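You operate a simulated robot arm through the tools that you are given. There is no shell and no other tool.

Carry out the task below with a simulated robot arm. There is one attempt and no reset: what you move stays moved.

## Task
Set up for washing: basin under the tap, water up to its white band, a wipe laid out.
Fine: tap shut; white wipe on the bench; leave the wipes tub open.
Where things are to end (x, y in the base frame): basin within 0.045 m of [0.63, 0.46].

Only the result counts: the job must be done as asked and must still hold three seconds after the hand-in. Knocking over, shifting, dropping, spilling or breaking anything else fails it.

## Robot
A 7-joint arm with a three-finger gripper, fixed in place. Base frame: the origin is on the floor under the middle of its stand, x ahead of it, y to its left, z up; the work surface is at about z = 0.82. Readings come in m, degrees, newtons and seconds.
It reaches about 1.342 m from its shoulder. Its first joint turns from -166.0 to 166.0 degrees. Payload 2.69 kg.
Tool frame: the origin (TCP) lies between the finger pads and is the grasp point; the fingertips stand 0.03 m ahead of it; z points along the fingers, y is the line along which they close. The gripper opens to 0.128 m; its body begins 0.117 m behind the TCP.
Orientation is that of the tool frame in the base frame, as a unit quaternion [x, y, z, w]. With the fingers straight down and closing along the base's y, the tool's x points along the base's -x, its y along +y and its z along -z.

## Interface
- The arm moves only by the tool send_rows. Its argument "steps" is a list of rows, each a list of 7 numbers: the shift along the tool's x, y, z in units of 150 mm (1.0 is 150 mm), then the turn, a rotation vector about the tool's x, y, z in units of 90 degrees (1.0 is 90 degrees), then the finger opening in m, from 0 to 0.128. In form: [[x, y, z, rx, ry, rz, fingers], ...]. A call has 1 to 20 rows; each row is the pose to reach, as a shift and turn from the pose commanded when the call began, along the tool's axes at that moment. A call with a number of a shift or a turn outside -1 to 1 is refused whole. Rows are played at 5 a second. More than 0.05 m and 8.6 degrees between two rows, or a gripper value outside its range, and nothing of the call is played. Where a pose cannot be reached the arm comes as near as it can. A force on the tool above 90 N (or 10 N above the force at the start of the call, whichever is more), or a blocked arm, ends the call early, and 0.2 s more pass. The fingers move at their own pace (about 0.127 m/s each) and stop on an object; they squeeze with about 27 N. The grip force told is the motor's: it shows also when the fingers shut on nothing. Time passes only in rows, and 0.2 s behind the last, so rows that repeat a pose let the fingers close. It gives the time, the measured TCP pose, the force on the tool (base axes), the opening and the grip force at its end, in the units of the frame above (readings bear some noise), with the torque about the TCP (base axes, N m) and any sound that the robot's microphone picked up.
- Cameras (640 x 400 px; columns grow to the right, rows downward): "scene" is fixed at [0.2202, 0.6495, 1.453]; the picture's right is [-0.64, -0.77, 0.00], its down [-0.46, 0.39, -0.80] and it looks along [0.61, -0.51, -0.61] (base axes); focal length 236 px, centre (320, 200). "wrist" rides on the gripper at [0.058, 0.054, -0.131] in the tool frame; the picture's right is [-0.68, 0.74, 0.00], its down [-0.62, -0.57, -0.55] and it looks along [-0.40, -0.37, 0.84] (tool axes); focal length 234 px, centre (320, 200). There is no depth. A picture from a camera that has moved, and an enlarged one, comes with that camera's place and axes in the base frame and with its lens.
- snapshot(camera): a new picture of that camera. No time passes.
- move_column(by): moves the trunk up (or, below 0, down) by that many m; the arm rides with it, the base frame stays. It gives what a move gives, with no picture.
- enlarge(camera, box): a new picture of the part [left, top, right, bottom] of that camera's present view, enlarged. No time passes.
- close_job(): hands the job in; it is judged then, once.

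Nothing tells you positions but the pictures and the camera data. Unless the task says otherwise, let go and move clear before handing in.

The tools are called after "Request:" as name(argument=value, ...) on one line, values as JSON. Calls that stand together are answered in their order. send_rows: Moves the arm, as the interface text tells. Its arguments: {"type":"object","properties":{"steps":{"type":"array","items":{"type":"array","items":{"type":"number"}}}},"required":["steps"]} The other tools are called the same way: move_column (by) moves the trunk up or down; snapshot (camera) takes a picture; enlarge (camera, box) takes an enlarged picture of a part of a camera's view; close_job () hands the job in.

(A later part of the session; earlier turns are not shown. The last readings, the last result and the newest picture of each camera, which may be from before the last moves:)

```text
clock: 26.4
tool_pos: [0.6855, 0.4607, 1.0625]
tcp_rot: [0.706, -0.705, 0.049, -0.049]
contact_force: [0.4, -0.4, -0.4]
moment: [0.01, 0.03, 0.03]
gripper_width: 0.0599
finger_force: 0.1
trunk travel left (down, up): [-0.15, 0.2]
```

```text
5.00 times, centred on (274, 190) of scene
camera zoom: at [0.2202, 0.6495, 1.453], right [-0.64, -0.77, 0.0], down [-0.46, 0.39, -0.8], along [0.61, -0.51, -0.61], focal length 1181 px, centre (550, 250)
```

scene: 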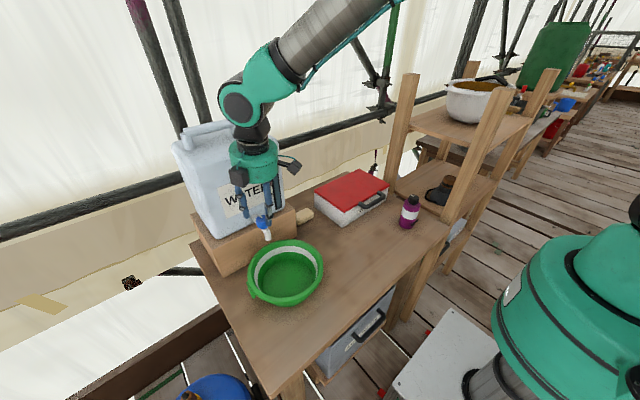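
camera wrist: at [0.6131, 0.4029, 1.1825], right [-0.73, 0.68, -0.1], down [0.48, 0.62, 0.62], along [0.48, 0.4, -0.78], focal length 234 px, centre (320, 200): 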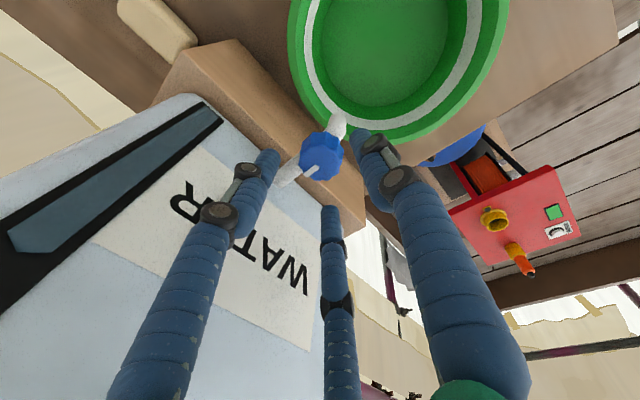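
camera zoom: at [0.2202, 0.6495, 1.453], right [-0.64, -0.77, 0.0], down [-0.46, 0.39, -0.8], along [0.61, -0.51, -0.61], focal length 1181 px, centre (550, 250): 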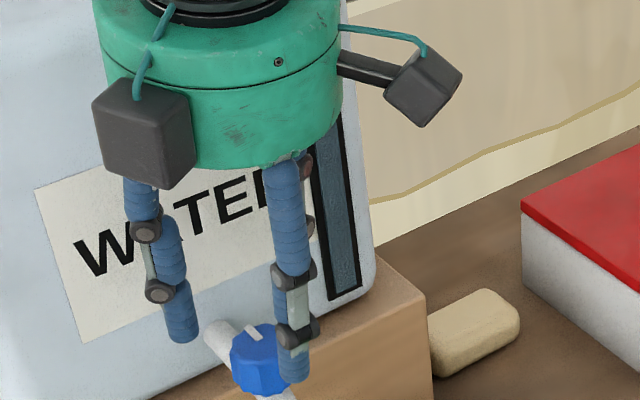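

Clear so far. Descending around the knob and then closing the three fingers on it.

Request:
send_rows(steps=[[0.003, 0.009, 0.12, 0, 0, 0, 0.06], [0.007, 0.019, 0.242, 0, 0, 0, 0.06], [0.007, 0.019, 0.242, 0, 0, 0, 0.06]])

Request:
snapshot(camera="wrist")

Request:
enlarge(camera="scene", box=[210, 150, 338, 230])

```text
clock: 27.2
tool_pos: [0.6856, 0.4613, 1.025]
tcp_rot: [0.705, -0.705, 0.049, -0.049]
contact_force: [0.4, 0.5, -0.2]
moment: [-0.01, -0.01, 0.0]
gripper_width: 0.0601
finger_force: 0.0
trunk travel left (down, up): [-0.15, 0.2]
```

```text
taken
camera wrist: at [0.6147, 0.4025, 1.1464], right [-0.73, 0.68, -0.1], down [0.48, 0.62, 0.62], along [0.48, 0.4, -0.78], focal length 234 px, centre (320, 200)
```

wrist: 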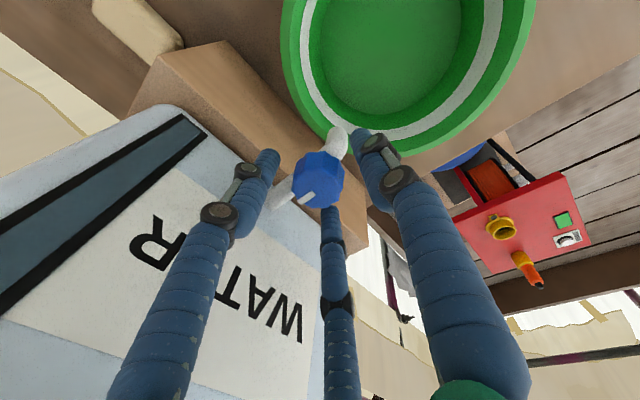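

```text
5.00 times, centred on (274, 190) of scene
camera zoom: at [0.2202, 0.6495, 1.453], right [-0.64, -0.77, 0.0], down [-0.46, 0.39, -0.8], along [0.61, -0.51, -0.61], focal length 1181 px, centre (550, 250)
```

zoom: 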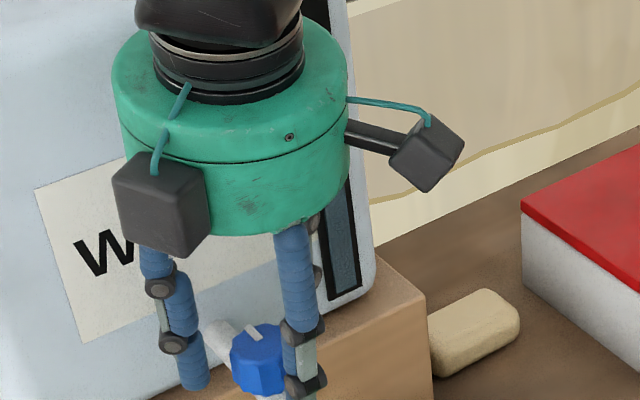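

Request:
send_rows(steps=[[0, 0, 0, 0, 0, 0, 0.045], [0, 0, 0, 0, 0, 0, 0.035], [0, 0, 0, 0, 0, 0, 0.025], [0, 0, 0, 0, 0, 0, 0.015], [0, 0, 0, 0, 0, 0, 0.015]])

Request:
snapshot(camera="wrist")

Request:
enlarge(camera="scene", box=[210, 170, 338, 250])

```text
clock: 28.4
tool_pos: [0.6855, 0.4608, 1.0248]
tcp_rot: [0.706, -0.705, 0.049, -0.05]
contact_force: [4.1, -8.0, -0.4]
moment: [-0.09, 0.1, -0.02]
gripper_width: 0.0348
finger_force: 45.3
trunk travel left (down, up): [-0.15, 0.2]
```

```text
taken
camera wrist: at [0.6148, 0.4018, 1.1467], right [-0.73, 0.68, -0.1], down [0.48, 0.62, 0.62], along [0.48, 0.4, -0.78], focal length 234 px, centre (320, 200)
```

wrist: 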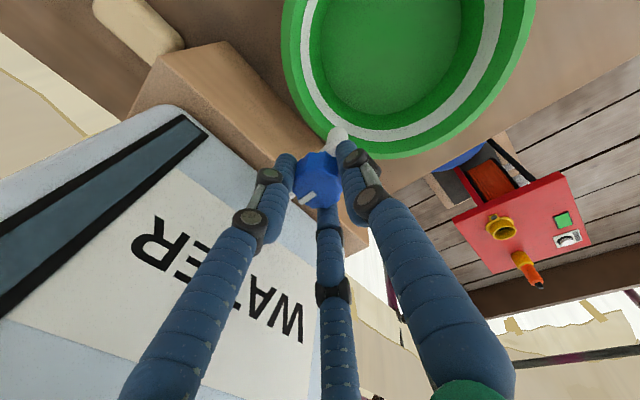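

```text
5.00 times, centred on (274, 210) of scene
camera zoom: at [0.2202, 0.6495, 1.453], right [-0.64, -0.77, 0.0], down [-0.46, 0.39, -0.8], along [0.61, -0.51, -0.61], focal length 1181 px, centre (550, 150)
```

zoom: 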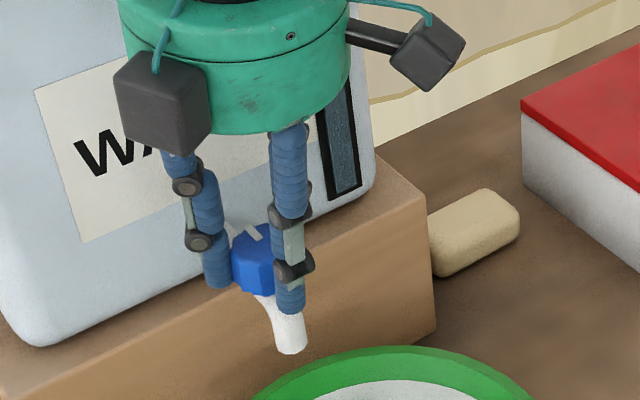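

The knob is gripped (35 mm). I'll try a small counter-clockwise turn (seen from above) and watch torque, sound and mark.

Request:
send_rows(steps=[[0, 0, 0, 0, -0.0077, -0.055, 0.015], [0, 0, 0, 0, -0.0154, -0.11, 0.015], [0, 0, 0, 0, -0.0232, -0.165, 0.015], [0, 0, 0, 0, -0.0232, -0.165, 0.015]])

Request:
enlarge(camera="scene", box=[210, 190, 338, 270])

Request:
enlarge(camera="wrist", box=[272, 130, 368, 220])

```text
clock: 29.4
tool_pos: [0.686, 0.46, 1.0249]
tcp_rot: [0.791, -0.608, 0.042, -0.055]
contact_force: [-3.0, -22.5, -1.9]
moment: [-0.57, 0.24, -0.64]
gripper_width: 0.0348
finger_force: 44.7
trunk travel left (down, up): [-0.15, 0.2]
```

```text
5.00 times, centred on (274, 230) of scene
camera zoom: at [0.2202, 0.6495, 1.453], right [-0.64, -0.77, 0.0], down [-0.46, 0.39, -0.8], along [0.61, -0.51, -0.61], focal length 1181 px, centre (550, 50)
```

zoom: 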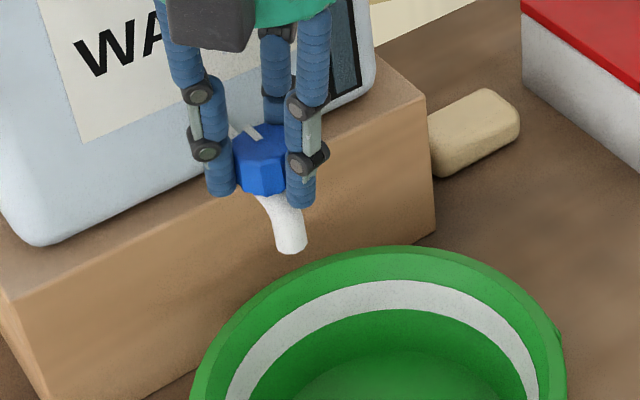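

```text
4.44 times, centred on (320, 175) of wrist
camera zoom: at [0.6322, 0.3845, 1.1465], right [-0.88, 0.46, -0.1], down [0.31, 0.72, 0.62], along [0.36, 0.52, -0.78], focal length 1041 px, centre (320, 311)
```

zoom: 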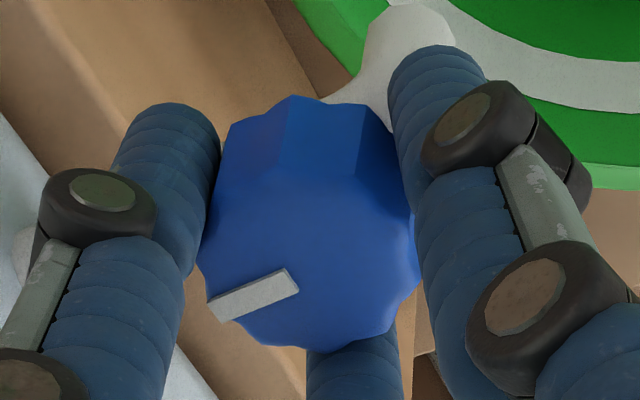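

The mark did not move and the knob resists (−0.64 Nm), so counter-clockwise appears to be against the stop. I'll return and try clockwise.

Request:
send_rows(steps=[[0, 0, 0, 0, 0.0077, 0.055, 0.015], [0, 0, 0, 0, 0.0154, 0.11, 0.015], [0, 0, 0, 0, 0.0232, 0.165, 0.015], [0, 0, 0, 0, 0.0309, 0.22, 0.015], [0, 0, 0, 0, 0.0386, 0.275, 0.015], [0, 0, 0, 0, 0.0386, 0.275, 0.015]])

Request:
enlarge(camera="scene", box=[210, 190, 338, 270])

Request:
enlarge(camera="wrist", box=[272, 130, 368, 220])

```text
clock: 30.8
tool_pos: [0.6863, 0.4611, 1.0255]
tcp_rot: [-0.641, 0.764, -0.053, 0.045]
contact_force: [-6.1, -11.7, -6.7]
moment: [0.17, 0.54, -0.05]
gripper_width: 0.0347
finger_force: 44.9
trunk travel left (down, up): [-0.15, 0.2]
```

```text
5.00 times, centred on (274, 230) of scene
camera zoom: at [0.2202, 0.6495, 1.453], right [-0.64, -0.77, 0.0], down [-0.46, 0.39, -0.8], along [0.61, -0.51, -0.61], focal length 1181 px, centre (550, 50)
```

zoom: 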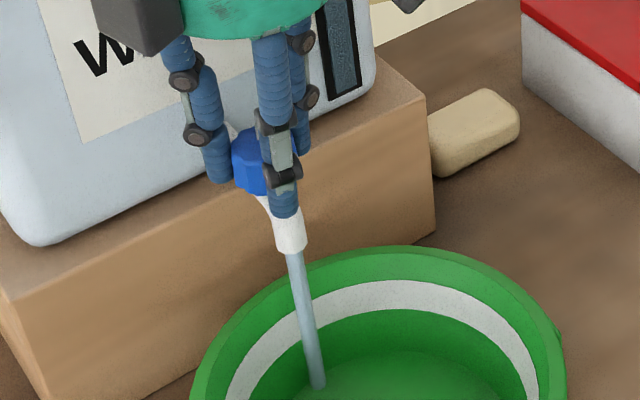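

```text
4.44 times, centred on (320, 175) of wrist
camera zoom: at [0.6053, 0.4158, 1.1464], right [-0.6, 0.79, -0.1], down [0.58, 0.52, 0.62], along [0.55, 0.31, -0.78], focal length 1041 px, centre (320, 311)
```

zoom: 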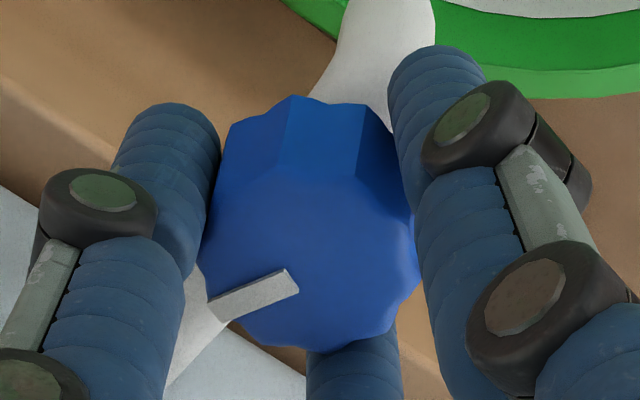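

Water is already flowing after a ~25° clockwise turn, and the stream lands inside the basin. I'll hold here and monitor the level.

Request:
send_rows(steps=[[0, 0, 0, 0, 0, 0, 0.015], [0, 0, 0, 0, 0, 0, 0.015], [0, 0, 0, 0, 0, 0, 0.015], [0, 0, 0, 0, 0, 0, 0.015], [0, 0, 0, 0, 0, 0, 0.015], [0, 0, 0, 0, 0, 0, 0.015], [0, 0, 0, 0, 0, 0, 0.015], [0, 0, 0, 0, 0, 0, 0.015]])

Request:
enlarge(camera="scene", box=[232, 225, 336, 310])

Request:
snapshot(camera="wrist")

```text
clock: 32.6
tool_pos: [0.6859, 0.461, 1.0239]
tcp_rot: [-0.641, 0.764, -0.053, 0.045]
contact_force: [-9.0, -6.4, -7.2]
moment: [0.05, 0.3, -0.03]
gripper_width: 0.0347
finger_force: 44.7
trunk travel left (down, up): [-0.15, 0.2]
```

```text
4.71 times, centred on (284, 268) of scene
camera zoom: at [0.2202, 0.6495, 1.453], right [-0.64, -0.77, 0.0], down [-0.46, 0.39, -0.8], along [0.61, -0.51, -0.61], focal length 1111 px, centre (489, -118)
```

zoom: 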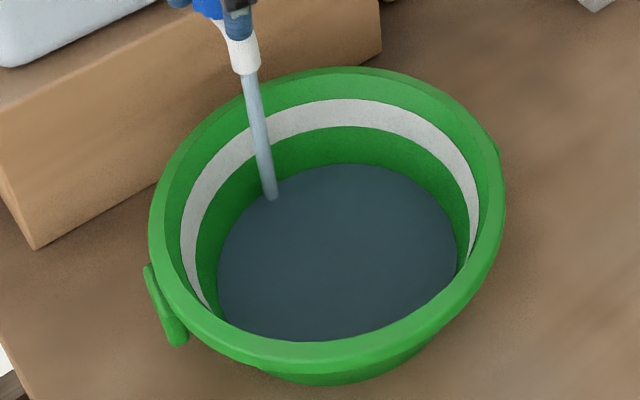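

```text
taken
camera wrist: at [0.6053, 0.4158, 1.1465], right [-0.6, 0.79, -0.1], down [0.58, 0.52, 0.62], along [0.55, 0.31, -0.78], focal length 234 px, centre (320, 200)
```

wrist: 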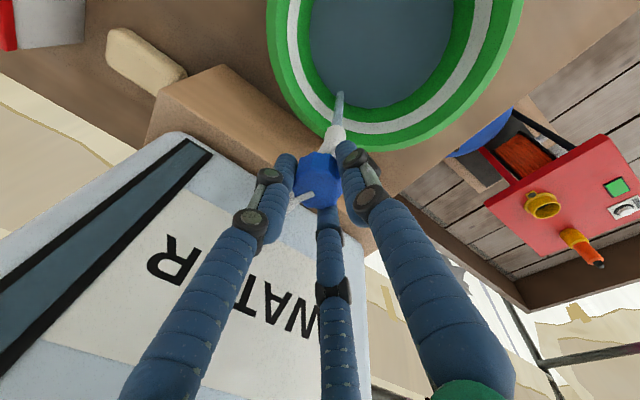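

Filling: the water just covers the floor and the band is still well above. Holding for a further 2.6 s, then re-measuring.

Request:
send_rows(steps=[[0, 0, 0, 0, 0, 0, 0.015], [0, 0, 0, 0, 0, 0, 0.015], [0, 0, 0, 0, 0, 0, 0.015], [0, 0, 0, 0, 0, 0, 0.015], [0, 0, 0, 0, 0, 0, 0.015], [0, 0, 0, 0, 0, 0, 0.015], [0, 0, 0, 0, 0, 0, 0.015], [0, 0, 0, 0, 0, 0, 0.015], [0, 0, 0, 0, 0, 0, 0.015], [0, 0, 0, 0, 0, 0, 0.015], [0, 0, 0, 0, 0, 0, 0.015], [0, 0, 0, 0, 0, 0, 0.015]])

Request:
enlarge(camera="scene", box=[232, 225, 336, 310])

```text
clock: 35.2
tool_pos: [0.6856, 0.4608, 1.0247]
tcp_rot: [-0.641, 0.764, -0.054, 0.045]
contact_force: [-9.2, -4.7, -6.1]
moment: [-0.04, 0.31, -0.01]
gripper_width: 0.0349
finger_force: 44.6
trunk travel left (down, up): [-0.15, 0.2]
```

```text
4.71 times, centred on (284, 268) of scene
camera zoom: at [0.2202, 0.6495, 1.453], right [-0.64, -0.77, 0.0], down [-0.46, 0.39, -0.8], along [0.61, -0.51, -0.61], focal length 1111 px, centre (489, -118)
```

zoom: 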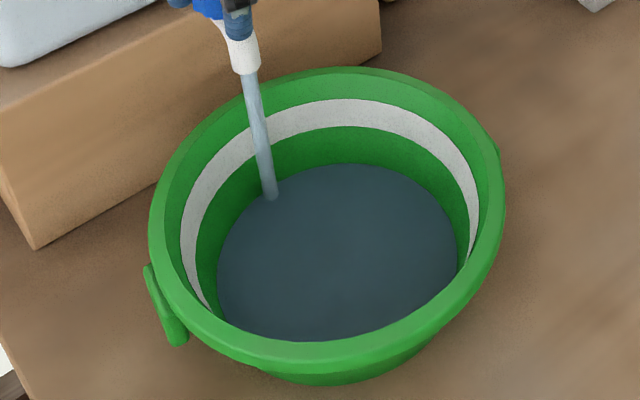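

No visible rise in 2.6 s, so the flow at this small opening is slow. I'll open another ~40° clockwise.

Request:
send_rows(steps=[[0, 0, 0, 0, 0.0103, 0.0733, 0.015], [0, 0, 0, 0, 0.0206, 0.1467, 0.015], [0, 0, 0, 0, 0.0309, 0.22, 0.015], [0, 0, 0, 0, 0.0412, 0.2933, 0.015], [0, 0, 0, 0, 0.0515, 0.3667, 0.015], [0, 0, 0, 0, 0.0618, 0.44, 0.015]])

Request:
enlarge(camera="scene", box=[232, 225, 336, 310])

Request:
enlarge(camera="wrist", box=[272, 130, 368, 220])

Request:
snapshot(camera="scene")

```text
clock: 36.6
tool_pos: [0.6875, 0.4624, 1.0257]
tcp_rot: [-0.341, 0.937, -0.066, 0.024]
contact_force: [-2.3, 22.3, -6.7]
moment: [0.6, 0.14, 0.02]
gripper_width: 0.0345
finger_force: 45.0
trunk travel left (down, up): [-0.15, 0.2]
```

```text
4.71 times, centred on (284, 268) of scene
camera zoom: at [0.2202, 0.6495, 1.453], right [-0.64, -0.77, 0.0], down [-0.46, 0.39, -0.8], along [0.61, -0.51, -0.61], focal length 1111 px, centre (489, -118)
```

zoom: 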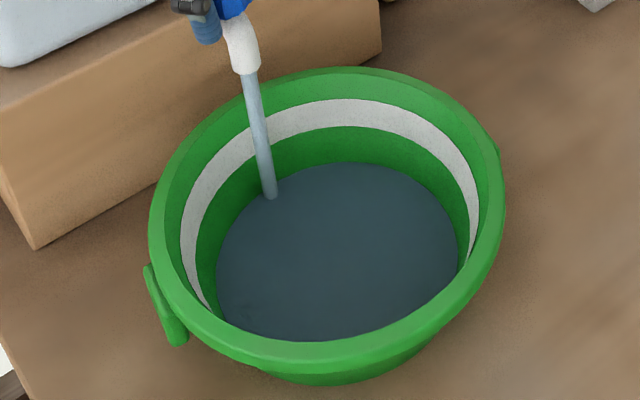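

```text
4.44 times, centred on (320, 175) of wrist
camera zoom: at [0.5961, 0.4801, 1.1463], right [0.05, 0.99, -0.1], down [0.78, 0.02, 0.62], along [0.62, -0.11, -0.78], focal length 1041 px, centre (320, 311)
```

zoom: 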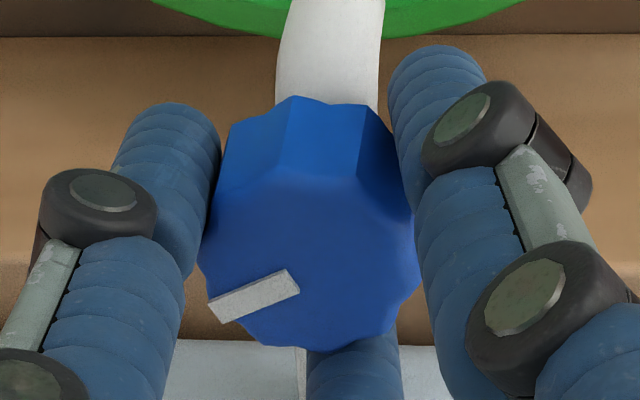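

```text
taken
```

scene: 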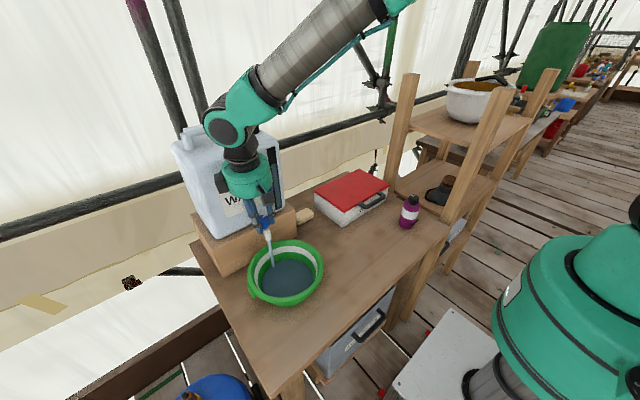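

The knob turned along with the hand (mark now ≈ −65°). Holding about 2 s and measuring the level.

Request:
send_rows(steps=[[0, 0, 0, 0, 0, 0, 0.015], [0, 0, 0, 0, 0, 0, 0.015], [0, 0, 0, 0, 0, 0, 0.015], [0, 0, 0, 0, 0, 0, 0.015], [0, 0, 0, 0, 0, 0, 0.015], [0, 0, 0, 0, 0, 0, 0.015], [0, 0, 0, 0, 0, 0, 0.015], [0, 0, 0, 0, 0, 0, 0.015], [0, 0, 0, 0, 0, 0, 0.015], [0, 0, 0, 0, 0, 0, 0.015]])

Request:
enlarge(camera="scene", box=[232, 225, 336, 310])

Request:
enlarge(camera="scene", box=[270, 235, 318, 275])

```text
clock: 38.8
tool_pos: [0.6869, 0.4637, 1.0243]
tcp_rot: [-0.342, 0.937, -0.066, 0.025]
contact_force: [8.4, 37.5, 8.4]
moment: [0.82, -0.11, 0.16]
gripper_width: 0.0345
finger_force: 45.3
trunk travel left (down, up): [-0.15, 0.2]
```

```text
4.71 times, centred on (284, 268) of scene
camera zoom: at [0.2202, 0.6495, 1.453], right [-0.64, -0.77, 0.0], down [-0.46, 0.39, -0.8], along [0.61, -0.51, -0.61], focal length 1111 px, centre (489, -118)
```

zoom: 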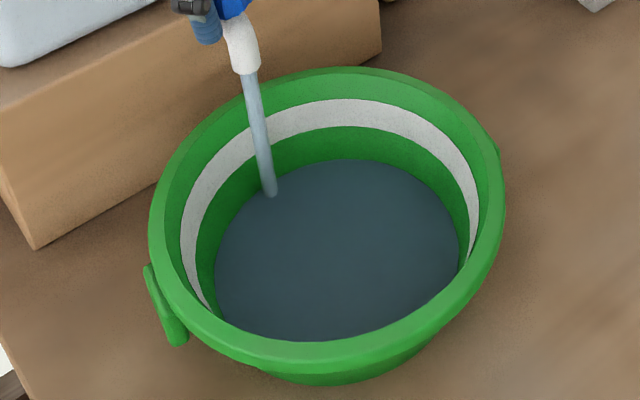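

```text
10.00 times, centred on (294, 255) of scene
camera zoom: at [0.2202, 0.6495, 1.453], right [-0.64, -0.77, 0.0], down [-0.46, 0.39, -0.8], along [0.61, -0.51, -0.61], focal length 2362 px, centre (580, -350)
```

zoom: 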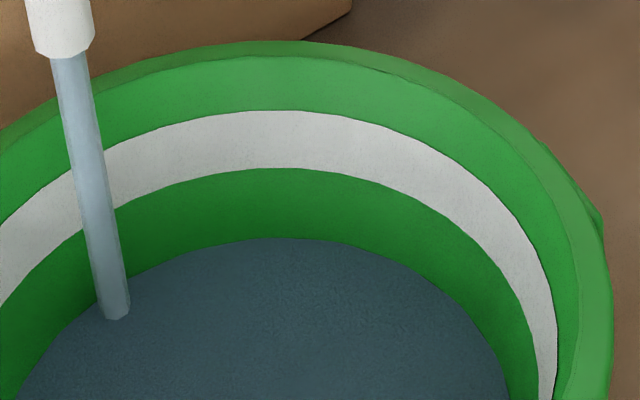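

The level rises slowly (~1.4 px/s in this zoom; ~33 px to the band's lower edge). I'll relieve the sideways load by 3 mm and keep holding in small intervals.

Request:
send_rows(steps=[[-0.0129, 0.0152, -0.002, 0, 0, 0, 0.015], [-0.0129, 0.0152, -0.002, 0, 0, 0, 0.015], [-0.0129, 0.0152, -0.002, 0, 0, 0, 0.015], [-0.0129, 0.0152, -0.002, 0, 0, 0, 0.015], [-0.0129, 0.0152, -0.002, 0, 0, 0, 0.015], [-0.0129, 0.0152, -0.002, 0, 0, 0, 0.015], [-0.0129, 0.0152, -0.002, 0, 0, 0, 0.015], [-0.0129, 0.0152, -0.002, 0, 0, 0, 0.015], [-0.0129, 0.0152, -0.002, 0, 0, 0, 0.015], [-0.0129, 0.0152, -0.002, 0, 0, 0, 0.015], [-0.0129, 0.0152, -0.002, 0, 0, 0, 0.015], [-0.0129, 0.0152, -0.002, 0, 0, 0, 0.015], [-0.0129, 0.0152, -0.002, 0, 0, 0, 0.015], [-0.0129, 0.0152, -0.002, 0, 0, 0, 0.015], [-0.0129, 0.0152, -0.002, 0, 0, 0, 0.015]])

Request:
enlarge(camera="scene", box=[270, 235, 318, 275])

```text
clock: 42.0
tool_pos: [0.6872, 0.4635, 1.025]
tcp_rot: [-0.341, 0.937, -0.065, 0.025]
contact_force: [22.3, -6.3, 14.1]
moment: [-0.19, -0.47, -0.01]
gripper_width: 0.0346
finger_force: 45.0
trunk travel left (down, up): [-0.15, 0.2]
```

```text
10.00 times, centred on (294, 255) of scene
camera zoom: at [0.2202, 0.6495, 1.453], right [-0.64, -0.77, 0.0], down [-0.46, 0.39, -0.8], along [0.61, -0.51, -0.61], focal length 2362 px, centre (580, -350)
```

zoom: 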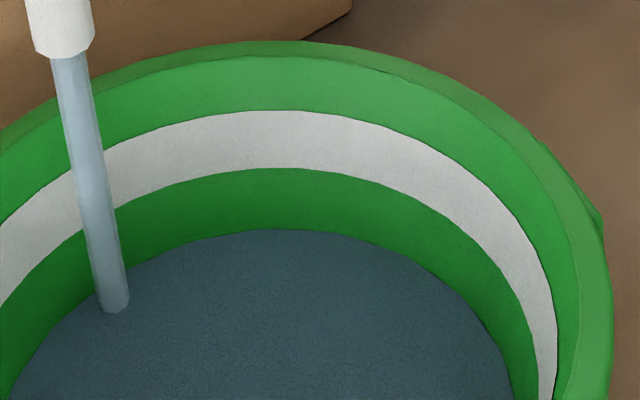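

Rate ≈2.8 px/s in this 10× view (229 now; band's lower edge at 168, middle ≈140). I'll ease the x load a little and keep waiting.

Request:
send_rows(steps=[[-0.0102, -0.0085, 0.0012, 0, 0, 0, 0.015], [-0.0102, -0.0085, 0.0012, 0, 0, 0, 0.015], [-0.0102, -0.0085, 0.0012, 0, 0, 0, 0.015], [-0.0102, -0.0085, 0.0012, 0, 0, 0, 0.015], [-0.0102, -0.0085, 0.0012, 0, 0, 0, 0.015], [-0.0102, -0.0085, 0.0012, 0, 0, 0, 0.015], [-0.0102, -0.0085, 0.0012, 0, 0, 0, 0.015], [-0.0102, -0.0085, 0.0012, 0, 0, 0, 0.015], [-0.0102, -0.0085, 0.0012, 0, 0, 0, 0.015], [-0.0102, -0.0085, 0.0012, 0, 0, 0, 0.015], [-0.0102, -0.0085, 0.0012, 0, 0, 0, 0.015], [-0.0102, -0.0085, 0.0012, 0, 0, 0, 0.015], [-0.0102, -0.0085, 0.0012, 0, 0, 0, 0.015], [-0.0102, -0.0085, 0.0012, 0, 0, 0, 0.015], [-0.0102, -0.0085, 0.0012, 0, 0, 0, 0.015], [-0.0102, -0.0085, 0.0012, 0, 0, 0, 0.015], [-0.0102, -0.0085, 0.0012, 0, 0, 0, 0.015], [-0.0102, -0.0085, 0.0012, 0, 0, 0, 0.015], [-0.0102, -0.0085, 0.0012, 0, 0, 0, 0.015], [-0.0102, -0.0085, 0.0012, 0, 0, 0, 0.015]])

Request:
enlarge(camera="scene", box=[270, 235, 318, 275])

```text
clock: 46.2
tool_pos: [0.6883, 0.4627, 1.024]
tcp_rot: [-0.342, 0.937, -0.065, 0.023]
contact_force: [-26.5, -8.8, 1.0]
moment: [-0.01, 0.54, -0.08]
gripper_width: 0.0345
finger_force: 45.0
trunk travel left (down, up): [-0.15, 0.2]
```

```text
10.00 times, centred on (294, 255) of scene
camera zoom: at [0.2202, 0.6495, 1.453], right [-0.64, -0.77, 0.0], down [-0.46, 0.39, -0.8], along [0.61, -0.51, -0.61], focal length 2362 px, centre (580, -350)
```

zoom: 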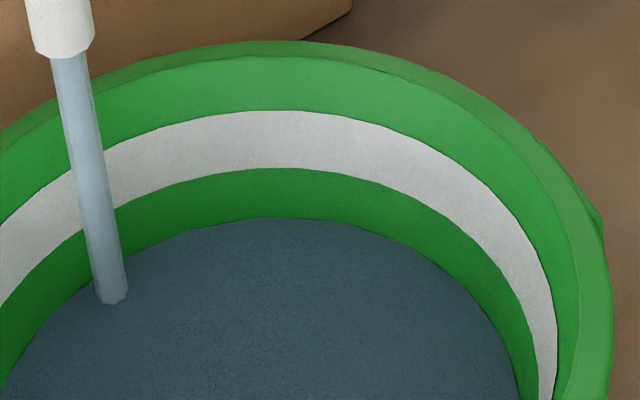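

Now 217. Correcting the x load by −1 mm and continuing.

Request:
send_rows(steps=[[0.0051, 0.0043, -0.0006, 0, 0, 0, 0.015], [0.0051, 0.0043, -0.0006, 0, 0, 0, 0.015], [0.0051, 0.0043, -0.0006, 0, 0, 0, 0.015], [0.0051, 0.0043, -0.0006, 0, 0, 0, 0.015], [0.0051, 0.0043, -0.0006, 0, 0, 0, 0.015], [0.0051, 0.0043, -0.0006, 0, 0, 0, 0.015], [0.0051, 0.0043, -0.0006, 0, 0, 0, 0.015], [0.0051, 0.0043, -0.0006, 0, 0, 0, 0.015], [0.0051, 0.0043, -0.0006, 0, 0, 0, 0.015], [0.0051, 0.0043, -0.0006, 0, 0, 0, 0.015], [0.0051, 0.0043, -0.0006, 0, 0, 0, 0.015], [0.0051, 0.0043, -0.0006, 0, 0, 0, 0.015], [0.0051, 0.0043, -0.0006, 0, 0, 0, 0.015], [0.0051, 0.0043, -0.0006, 0, 0, 0, 0.015], [0.0051, 0.0043, -0.0006, 0, 0, 0, 0.015], [0.0051, 0.0043, -0.0006, 0, 0, 0, 0.015], [0.0051, 0.0043, -0.0006, 0, 0, 0, 0.015], [0.0051, 0.0043, -0.0006, 0, 0, 0, 0.015], [0.0051, 0.0043, -0.0006, 0, 0, 0, 0.015], [0.0051, 0.0043, -0.0006, 0, 0, 0, 0.015]])

Request:
enlarge(camera="scene", box=[270, 235, 318, 275])

```text
clock: 50.4
tool_pos: [0.6871, 0.4634, 1.0259]
tcp_rot: [-0.342, 0.937, -0.065, 0.023]
contact_force: [-9.6, -16.8, -5.4]
moment: [-0.24, 0.24, -0.08]
gripper_width: 0.0345
finger_force: 45.2
trunk travel left (down, up): [-0.15, 0.2]
```

```text
10.00 times, centred on (294, 255) of scene
camera zoom: at [0.2202, 0.6495, 1.453], right [-0.64, -0.77, 0.0], down [-0.46, 0.39, -0.8], along [0.61, -0.51, -0.61], focal length 2362 px, centre (580, -350)
```

zoom: 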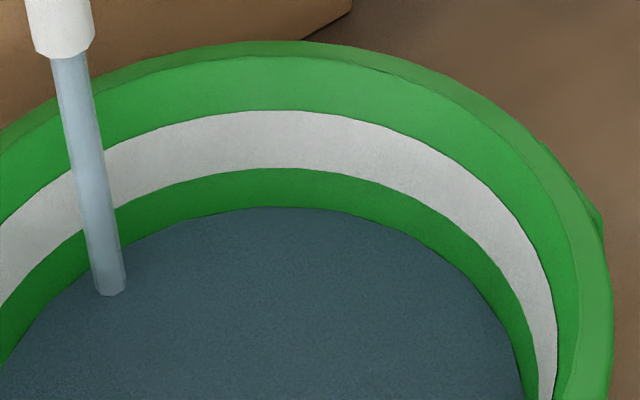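

Level 206. Safe to wait two intervals (≈22 px) before the next look.

Request:
send_rows(steps=[[0.003, -0.0036, 0.0005, 0, 0, 0, 0.015], [0.003, -0.0036, 0.0005, 0, 0, 0, 0.015], [0.003, -0.0036, 0.0005, 0, 0, 0, 0.015], [0.003, -0.0036, 0.0005, 0, 0, 0, 0.015], [0.003, -0.0036, 0.0005, 0, 0, 0, 0.015], [0.003, -0.0036, 0.0005, 0, 0, 0, 0.015], [0.003, -0.0036, 0.0005, 0, 0, 0, 0.015], [0.003, -0.0036, 0.0005, 0, 0, 0, 0.015], [0.003, -0.0036, 0.0005, 0, 0, 0, 0.015], [0.003, -0.0036, 0.0005, 0, 0, 0, 0.015], [0.003, -0.0036, 0.0005, 0, 0, 0, 0.015], [0.003, -0.0036, 0.0005, 0, 0, 0, 0.015], [0.003, -0.0036, 0.0005, 0, 0, 0, 0.015], [0.003, -0.0036, 0.0005, 0, 0, 0, 0.015], [0.003, -0.0036, 0.0005, 0, 0, 0, 0.015], [0.003, -0.0036, 0.0005, 0, 0, 0, 0.015], [0.003, -0.0036, 0.0005, 0, 0, 0, 0.015], [0.003, -0.0036, 0.0005, 0, 0, 0, 0.015], [0.003, -0.0036, 0.0005, 0, 0, 0, 0.015], [0.003, -0.0036, 0.0005, 0, 0, 0, 0.015]])

Request:
send_rows(steps=[[0, 0, 0, 0, 0, 0, 0.015], [0, 0, 0, 0, 0, 0, 0.015], [0, 0, 0, 0, 0, 0, 0.015], [0, 0, 0, 0, 0, 0, 0.015], [0, 0, 0, 0, 0, 0, 0.015], [0, 0, 0, 0, 0, 0, 0.015], [0, 0, 0, 0, 0, 0, 0.015], [0, 0, 0, 0, 0, 0, 0.015], [0, 0, 0, 0, 0, 0, 0.015], [0, 0, 0, 0, 0, 0, 0.015], [0, 0, 0, 0, 0, 0, 0.015], [0, 0, 0, 0, 0, 0, 0.015], [0, 0, 0, 0, 0, 0, 0.015], [0, 0, 0, 0, 0, 0, 0.015], [0, 0, 0, 0, 0, 0, 0.015], [0, 0, 0, 0, 0, 0, 0.015]])

Request:
enlarge(camera="scene", box=[270, 235, 318, 275])

Request:
enlarge(camera="scene", box=[232, 225, 336, 310])

```text
clock: 54.6
tool_pos: [0.6875, 0.4632, 1.0246]
tcp_rot: [-0.342, 0.937, -0.066, 0.024]
contact_force: [-10.6, -4.6, -5.3]
moment: [0.03, 0.25, -0.07]
gripper_width: 0.0345
finger_force: 45.0
trunk travel left (down, up): [-0.15, 0.2]
```

```text
clock: 58.0
tool_pos: [0.6875, 0.463, 1.0243]
tcp_rot: [-0.342, 0.937, -0.065, 0.024]
contact_force: [-9.4, -5.3, -3.5]
moment: [0.04, 0.2, -0.02]
gripper_width: 0.0345
finger_force: 44.5
trunk travel left (down, up): [-0.15, 0.2]
```

```text
10.00 times, centred on (294, 255) of scene
camera zoom: at [0.2202, 0.6495, 1.453], right [-0.64, -0.77, 0.0], down [-0.46, 0.39, -0.8], along [0.61, -0.51, -0.61], focal length 2362 px, centre (580, -350)
```

zoom: 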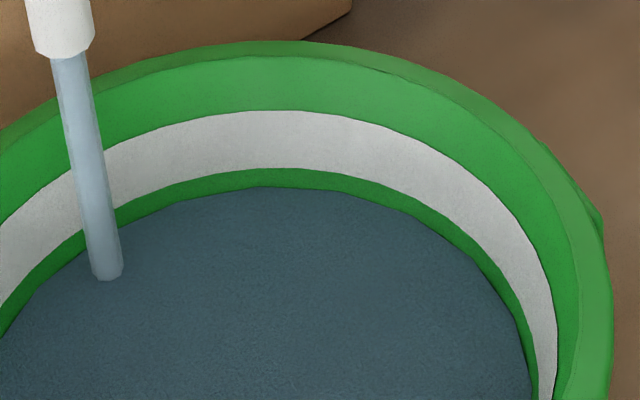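

```text
4.71 times, centred on (284, 268) of scene
camera zoom: at [0.2202, 0.6495, 1.453], right [-0.64, -0.77, 0.0], down [-0.46, 0.39, -0.8], along [0.61, -0.51, -0.61], focal length 1111 px, centre (489, -118)
```

zoom: 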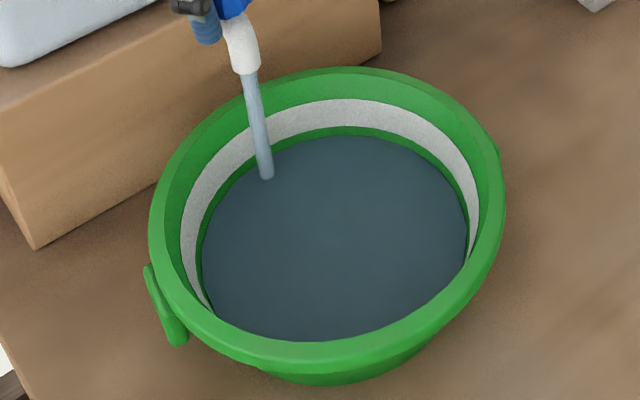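

Level 186, rate ≈2.6 px/s, so ~15 s more to the mid-band. Waiting ~8 s then checking.

Request:
send_rows(steps=[[0, 0, 0, 0, 0, 0, 0.015], [0, 0, 0, 0, 0, 0, 0.015], [0, 0, 0, 0, 0, 0, 0.015], [0, 0, 0, 0, 0, 0, 0.015], [0, 0, 0, 0, 0, 0, 0.015], [0, 0, 0, 0, 0, 0, 0.015], [0, 0, 0, 0, 0, 0, 0.015], [0, 0, 0, 0, 0, 0, 0.015], [0, 0, 0, 0, 0, 0, 0.015], [0, 0, 0, 0, 0, 0, 0.015], [0, 0, 0, 0, 0, 0, 0.015], [0, 0, 0, 0, 0, 0, 0.015], [0, 0, 0, 0, 0, 0, 0.015], [0, 0, 0, 0, 0, 0, 0.015], [0, 0, 0, 0, 0, 0, 0.015], [0, 0, 0, 0, 0, 0, 0.015], [0, 0, 0, 0, 0, 0, 0.015], [0, 0, 0, 0, 0, 0, 0.015], [0, 0, 0, 0, 0, 0, 0.015], [0, 0, 0, 0, 0, 0, 0.015]])

Request:
send_rows(steps=[[0, 0, 0, 0, 0, 0, 0.015], [0, 0, 0, 0, 0, 0, 0.015], [0, 0, 0, 0, 0, 0, 0.015], [0, 0, 0, 0, 0, 0, 0.015], [0, 0, 0, 0, 0, 0, 0.015], [0, 0, 0, 0, 0, 0, 0.015], [0, 0, 0, 0, 0, 0, 0.015], [0, 0, 0, 0, 0, 0, 0.015], [0, 0, 0, 0, 0, 0, 0.015], [0, 0, 0, 0, 0, 0, 0.015], [0, 0, 0, 0, 0, 0, 0.015], [0, 0, 0, 0, 0, 0, 0.015], [0, 0, 0, 0, 0, 0, 0.015], [0, 0, 0, 0, 0, 0, 0.015], [0, 0, 0, 0, 0, 0, 0.015], [0, 0, 0, 0, 0, 0, 0.015], [0, 0, 0, 0, 0, 0, 0.015], [0, 0, 0, 0, 0, 0, 0.015], [0, 0, 0, 0, 0, 0, 0.015], [0, 0, 0, 0, 0, 0, 0.015]])

Request:
enlarge(camera="scene", box=[270, 235, 318, 275])

```text
clock: 62.2
tool_pos: [0.688, 0.4627, 1.0257]
tcp_rot: [-0.342, 0.937, -0.065, 0.024]
contact_force: [-8.0, -3.8, -2.8]
moment: [0.05, 0.2, -0.07]
gripper_width: 0.0345
finger_force: 44.9
trunk travel left (down, up): [-0.15, 0.2]
```

```text
clock: 66.4
tool_pos: [0.6877, 0.4624, 1.0255]
tcp_rot: [-0.342, 0.937, -0.065, 0.024]
contact_force: [-7.7, -4.3, -1.5]
moment: [0.05, 0.2, -0.03]
gripper_width: 0.0346
finger_force: 44.7
trunk travel left (down, up): [-0.15, 0.2]
```

```text
10.00 times, centred on (294, 255) of scene
camera zoom: at [0.2202, 0.6495, 1.453], right [-0.64, -0.77, 0.0], down [-0.46, 0.39, -0.8], along [0.61, -0.51, -0.61], focal length 2362 px, centre (580, -350)
```

zoom: 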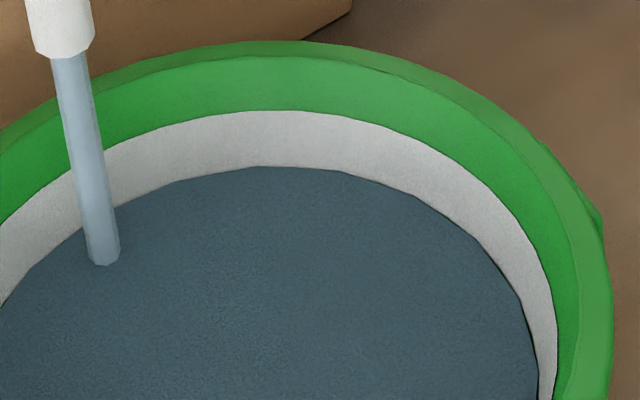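

The water is at the band's lower edge (166 vs 168). I'll wait ~7.4 s more and then close.

Request:
send_rows(steps=[[0, 0, 0, 0, 0, 0, 0.015], [0, 0, 0, 0, 0, 0, 0.015], [0, 0, 0, 0, 0, 0, 0.015], [0, 0, 0, 0, 0, 0, 0.015], [0, 0, 0, 0, 0, 0, 0.015], [0, 0, 0, 0, 0, 0, 0.015], [0, 0, 0, 0, 0, 0, 0.015], [0, 0, 0, 0, 0, 0, 0.015], [0, 0, 0, 0, 0, 0, 0.015], [0, 0, 0, 0, 0, 0, 0.015], [0, 0, 0, 0, 0, 0, 0.015], [0, 0, 0, 0, 0, 0, 0.015], [0, 0, 0, 0, 0, 0, 0.015], [0, 0, 0, 0, 0, 0, 0.015], [0, 0, 0, 0, 0, 0, 0.015], [0, 0, 0, 0, 0, 0, 0.015], [0, 0, 0, 0, 0, 0, 0.015], [0, 0, 0, 0, 0, 0, 0.015], [0, 0, 0, 0, 0, 0, 0.015], [0, 0, 0, 0, 0, 0, 0.015]])

Request:
send_rows(steps=[[0, 0, 0, 0, 0, 0, 0.015], [0, 0, 0, 0, 0, 0, 0.015], [0, 0, 0, 0, 0, 0, 0.015], [0, 0, 0, 0, 0, 0, 0.015], [0, 0, 0, 0, 0, 0, 0.015], [0, 0, 0, 0, 0, 0, 0.015], [0, 0, 0, 0, 0, 0, 0.015], [0, 0, 0, 0, 0, 0, 0.015], [0, 0, 0, 0, 0, 0, 0.015], [0, 0, 0, 0, 0, 0, 0.015], [0, 0, 0, 0, 0, 0, 0.015], [0, 0, 0, 0, 0, 0, 0.015], [0, 0, 0, 0, 0, 0, 0.015], [0, 0, 0, 0, 0, 0, 0.015]])

Request:
enlarge(camera="scene", box=[270, 235, 318, 275])

```text
clock: 70.6
tool_pos: [0.6879, 0.4622, 1.0251]
tcp_rot: [-0.342, 0.937, -0.066, 0.025]
contact_force: [-6.7, -3.9, -0.7]
moment: [0.06, 0.2, -0.04]
gripper_width: 0.0345
finger_force: 44.8
trunk travel left (down, up): [-0.15, 0.2]
```

```text
clock: 73.6
tool_pos: [0.687, 0.4629, 1.0255]
tcp_rot: [-0.341, 0.938, -0.065, 0.024]
contact_force: [-6.5, -3.5, -1.4]
moment: [-0.01, 0.17, -0.04]
gripper_width: 0.0345
finger_force: 44.6
trunk travel left (down, up): [-0.15, 0.2]
```

```text
10.00 times, centred on (294, 255) of scene
camera zoom: at [0.2202, 0.6495, 1.453], right [-0.64, -0.77, 0.0], down [-0.46, 0.39, -0.8], along [0.61, -0.51, -0.61], focal length 2362 px, centre (580, -350)
```

zoom: 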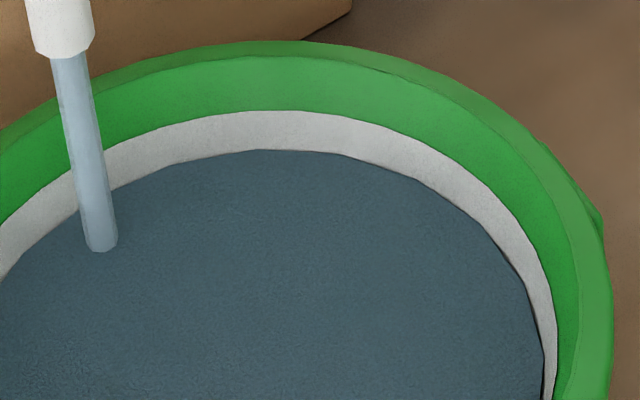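

Level ≈150, well inside the band (111–168). Closing the tap now by turning counter-clockwise.

Request:
send_rows(steps=[[0.002, -0.0012, 0, 0, -0.0112, -0.0794, 0.015], [0.004, -0.0024, 0, 0, -0.0223, -0.1589, 0.015], [0.006, -0.0037, 0, 0, -0.0335, -0.2383, 0.015], [0.008, -0.0049, 0, 0, -0.0446, -0.3178, 0.015], [0.01, -0.0061, 0, 0, -0.0558, -0.3972, 0.015], [0.012, -0.0073, 0, 0, -0.0669, -0.4767, 0.015], [0.014, -0.0085, 0, 0, -0.0781, -0.5561, 0.015], [0.016, -0.0098, 0, 0, -0.0892, -0.6356, 0.015], [0.018, -0.011, 0, 0, -0.1004, -0.715, 0.015], [0.018, -0.011, 0, 0, -0.1004, -0.715, 0.015]])

Request:
enlarge(camera="scene", box=[270, 235, 318, 275])

Request:
enlarge(camera="wrist", box=[272, 130, 368, 220])

Request:
snapshot(camera="scene")

```text
clock: 75.8
tool_pos: [0.6861, 0.4592, 1.0245]
tcp_rot: [0.792, -0.607, 0.042, -0.056]
contact_force: [-4.0, -13.7, -5.9]
moment: [-0.23, 0.13, -0.61]
gripper_width: 0.0344
finger_force: 44.9
trunk travel left (down, up): [-0.15, 0.2]
```

```text
10.00 times, centred on (294, 255) of scene
camera zoom: at [0.2202, 0.6495, 1.453], right [-0.64, -0.77, 0.0], down [-0.46, 0.39, -0.8], along [0.61, -0.51, -0.61], focal length 2362 px, centre (580, -350)
```

zoom: 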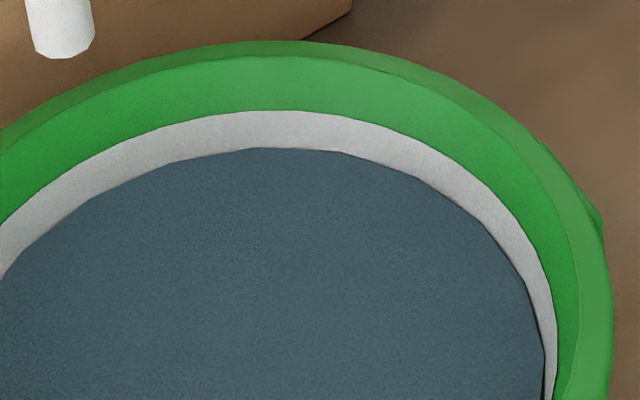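

```text
4.44 times, centred on (320, 175) of wrist
camera zoom: at [0.6321, 0.3843, 1.1463], right [-0.88, 0.46, -0.1], down [0.31, 0.72, 0.62], along [0.36, 0.52, -0.78], focal length 1041 px, centre (320, 311)
```

zoom: 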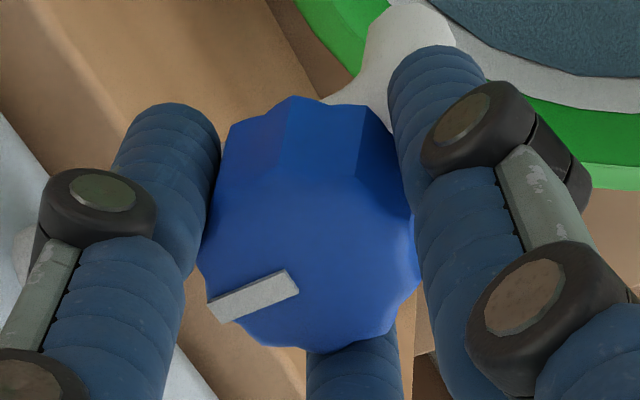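

```text
taken
```

scene: 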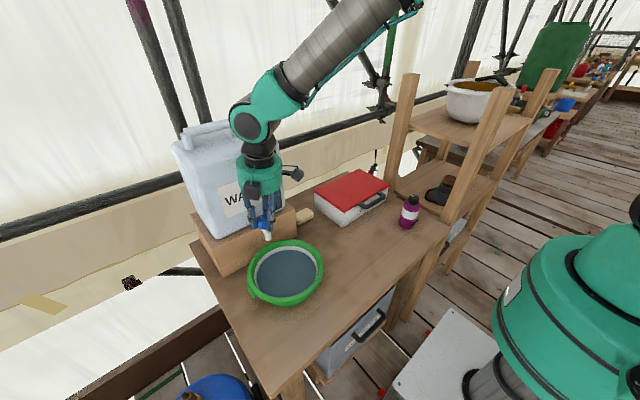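

The stream has stopped, the level (148) is inside the band, and the knob is back at its stop. Releasing the knob and rising straight up.

Request:
send_rows(steps=[[0, 0, 0, 0, 0, 0, 0.04], [0, 0, 0, 0, 0, 0, 0.05], [0, 0, 0, 0, 0, 0, 0.06], [0, 0, 0, 0, 0, 0, 0.06], [0, -0.023, -0.165, 0, 0, 0, 0.06], [0, -0.046, -0.33, 0, 0, 0, 0.06], [0, -0.083, -0.594, 0, 0, 0, 0.06], [0, -0.125, -0.891, 0, 0, 0, 0.06], [0, -0.125, -0.891, 0, 0, 0, 0.06]])

Request:
snapshot(camera="wrist")

Request:
snapshot(camera="scene")

Request:
enlarge(camera="scene", box=[232, 205, 336, 310])

```text
clock: 77.8
tool_pos: [0.6887, 0.4581, 1.1604]
tcp_rot: [0.792, -0.607, 0.043, -0.056]
contact_force: [-0.6, 0.5, 1.0]
moment: [0.05, -0.04, 0.03]
gripper_width: 0.0602
finger_force: 0.0
trunk travel left (down, up): [-0.15, 0.2]
```

```text
taken
camera wrist: at [0.6338, 0.3831, 1.2825], right [-0.88, 0.46, -0.1], down [0.31, 0.72, 0.62], along [0.36, 0.52, -0.78], focal length 234 px, centre (320, 200)
```

wrist: 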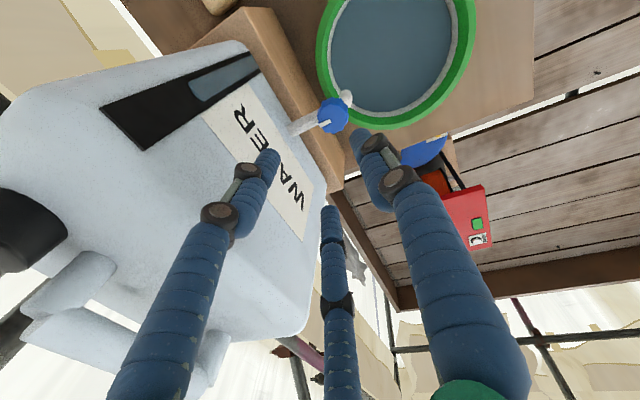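

```text
taken
```

scene: 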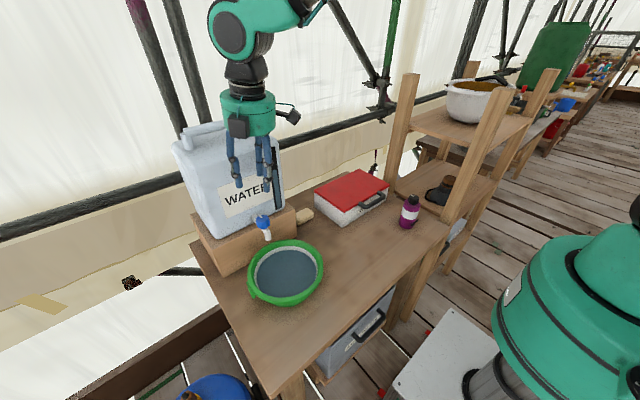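

```text
3.81 times, centred on (284, 258) of scene
camera zoom: at [0.2202, 0.6495, 1.453], right [-0.64, -0.77, 0.0], down [-0.46, 0.39, -0.8], along [0.61, -0.51, -0.61], focal length 900 px, centre (457, -19)
```

zoom: 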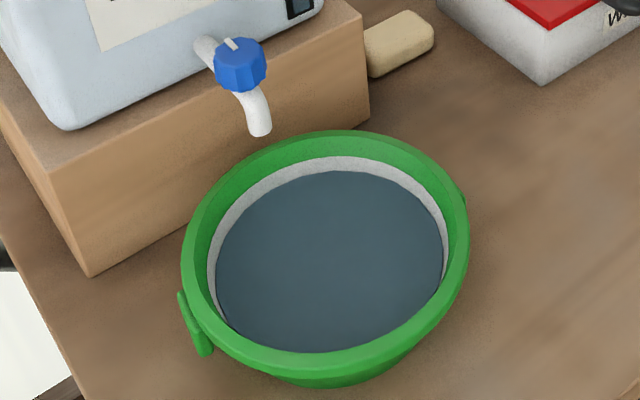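

Tap shut, water inside the white band, basin untouched. Now to the wipes tub: I'll retreat from the canister, restore the base yaw, and look at the lid and handle.

Request:
send_rows(steps=[[-0.041, 0.149, -0.048, -0.0178, 0, 0, 0.06], [-0.083, 0.298, -0.096, -0.0356, 0, 0, 0.06], [-0.124, 0.448, -0.143, -0.0533, 0, 0, 0.06], [-0.166, 0.597, -0.191, -0.0711, 0, 0, 0.06], [-0.207, 0.746, -0.239, -0.0889, 0, 0, 0.06], [-0.207, 0.746, -0.239, -0.0889, 0, 0, 0.06]])

Request:
send_rows(steps=[[0.0537, 0.0144, 0, 0, 0, 0.0833, 0.06], [0.1073, 0.0288, 0, 0, 0, 0.1667, 0.06], [0.161, 0.0433, 0, 0, 0, 0.25, 0.06], [0.2147, 0.0577, 0, 0, 0, 0.3333, 0.06], [0.2683, 0.0721, 0, 0, 0, 0.4167, 0.06], [0.322, 0.0865, 0, 0, 0, 0.5, 0.06], [0.3757, 0.1009, 0, 0, 0, 0.5833, 0.06], [0.4293, 0.1153, 0, 0, 0, 0.6667, 0.06], [0.483, 0.1298, 0, 0, 0, 0.75, 0.06], [0.5367, 0.1442, 0, 0, 0, 0.8333, 0.06], [0.5903, 0.1586, 0, 0, 0, 0.9167, 0.06], [0.644, 0.173, 0, 0, 0, 1.0, 0.06], [0.644, 0.173, 0, 0, 0, 1.0, 0.06]])

Request:
send_rows(steps=[[0.05, -0.177, 0.1, 0, 0, 0.0417, 0.06], [0.095, -0.354, 0.2, 0, 0, 0.0833, 0.06], [0.143, -0.531, 0.3, 0, 0, 0.125, 0.06], [0.19, -0.708, 0.4, 0, 0, 0.1667, 0.06], [0.19, -0.708, 0.4, 0, 0, 0.1667, 0.06]])

Request:
snapshot(camera="wrist")

Request:
snapshot(camera="scene")

```text
clock: 79.2
tool_pos: [0.5674, 0.4601, 1.1812]
tcp_rot: [0.793, -0.609, 0.0, 0.0]
contact_force: [-0.1, 0.6, 0.3]
moment: [-0.02, 0.0, 0.01]
gripper_width: 0.0598
finger_force: 0.0
trunk travel left (down, up): [-0.15, 0.2]
```

```text
clock: 82.0
tool_pos: [0.5657, 0.3601, 1.1804]
tcp_rot: [-0.131, 0.991, -0.001, 0.0]
contact_force: [-0.5, -0.9, 1.0]
moment: [0.02, -0.02, 0.0]
gripper_width: 0.0602
finger_force: 0.1
trunk travel left (down, up): [-0.15, 0.2]
```

```text
clock: 83.2
tool_pos: [0.5666, 0.2501, 1.1197]
tcp_rot: [0.0, 1.0, 0.0, 0.0]
contact_force: [0.5, -0.5, -0.5]
moment: [0.04, -0.01, 0.02]
gripper_width: 0.0599
finger_force: 0.2
trunk travel left (down, up): [-0.15, 0.2]
```

```text
taken
camera wrist: at [0.5083, 0.3033, 1.2503], right [0.68, 0.74, 0.0], down [0.62, -0.57, 0.55], along [0.4, -0.37, -0.84], focal length 234 px, centre (320, 200)
```

wrist: 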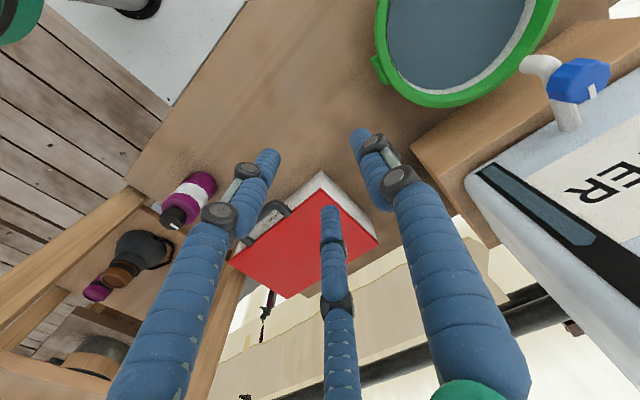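

```text
taken
```

scene: 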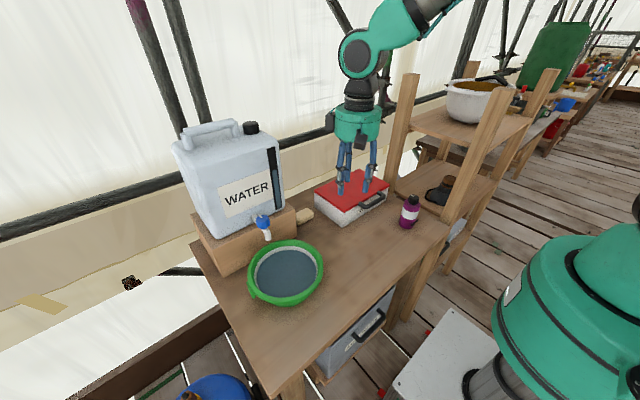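

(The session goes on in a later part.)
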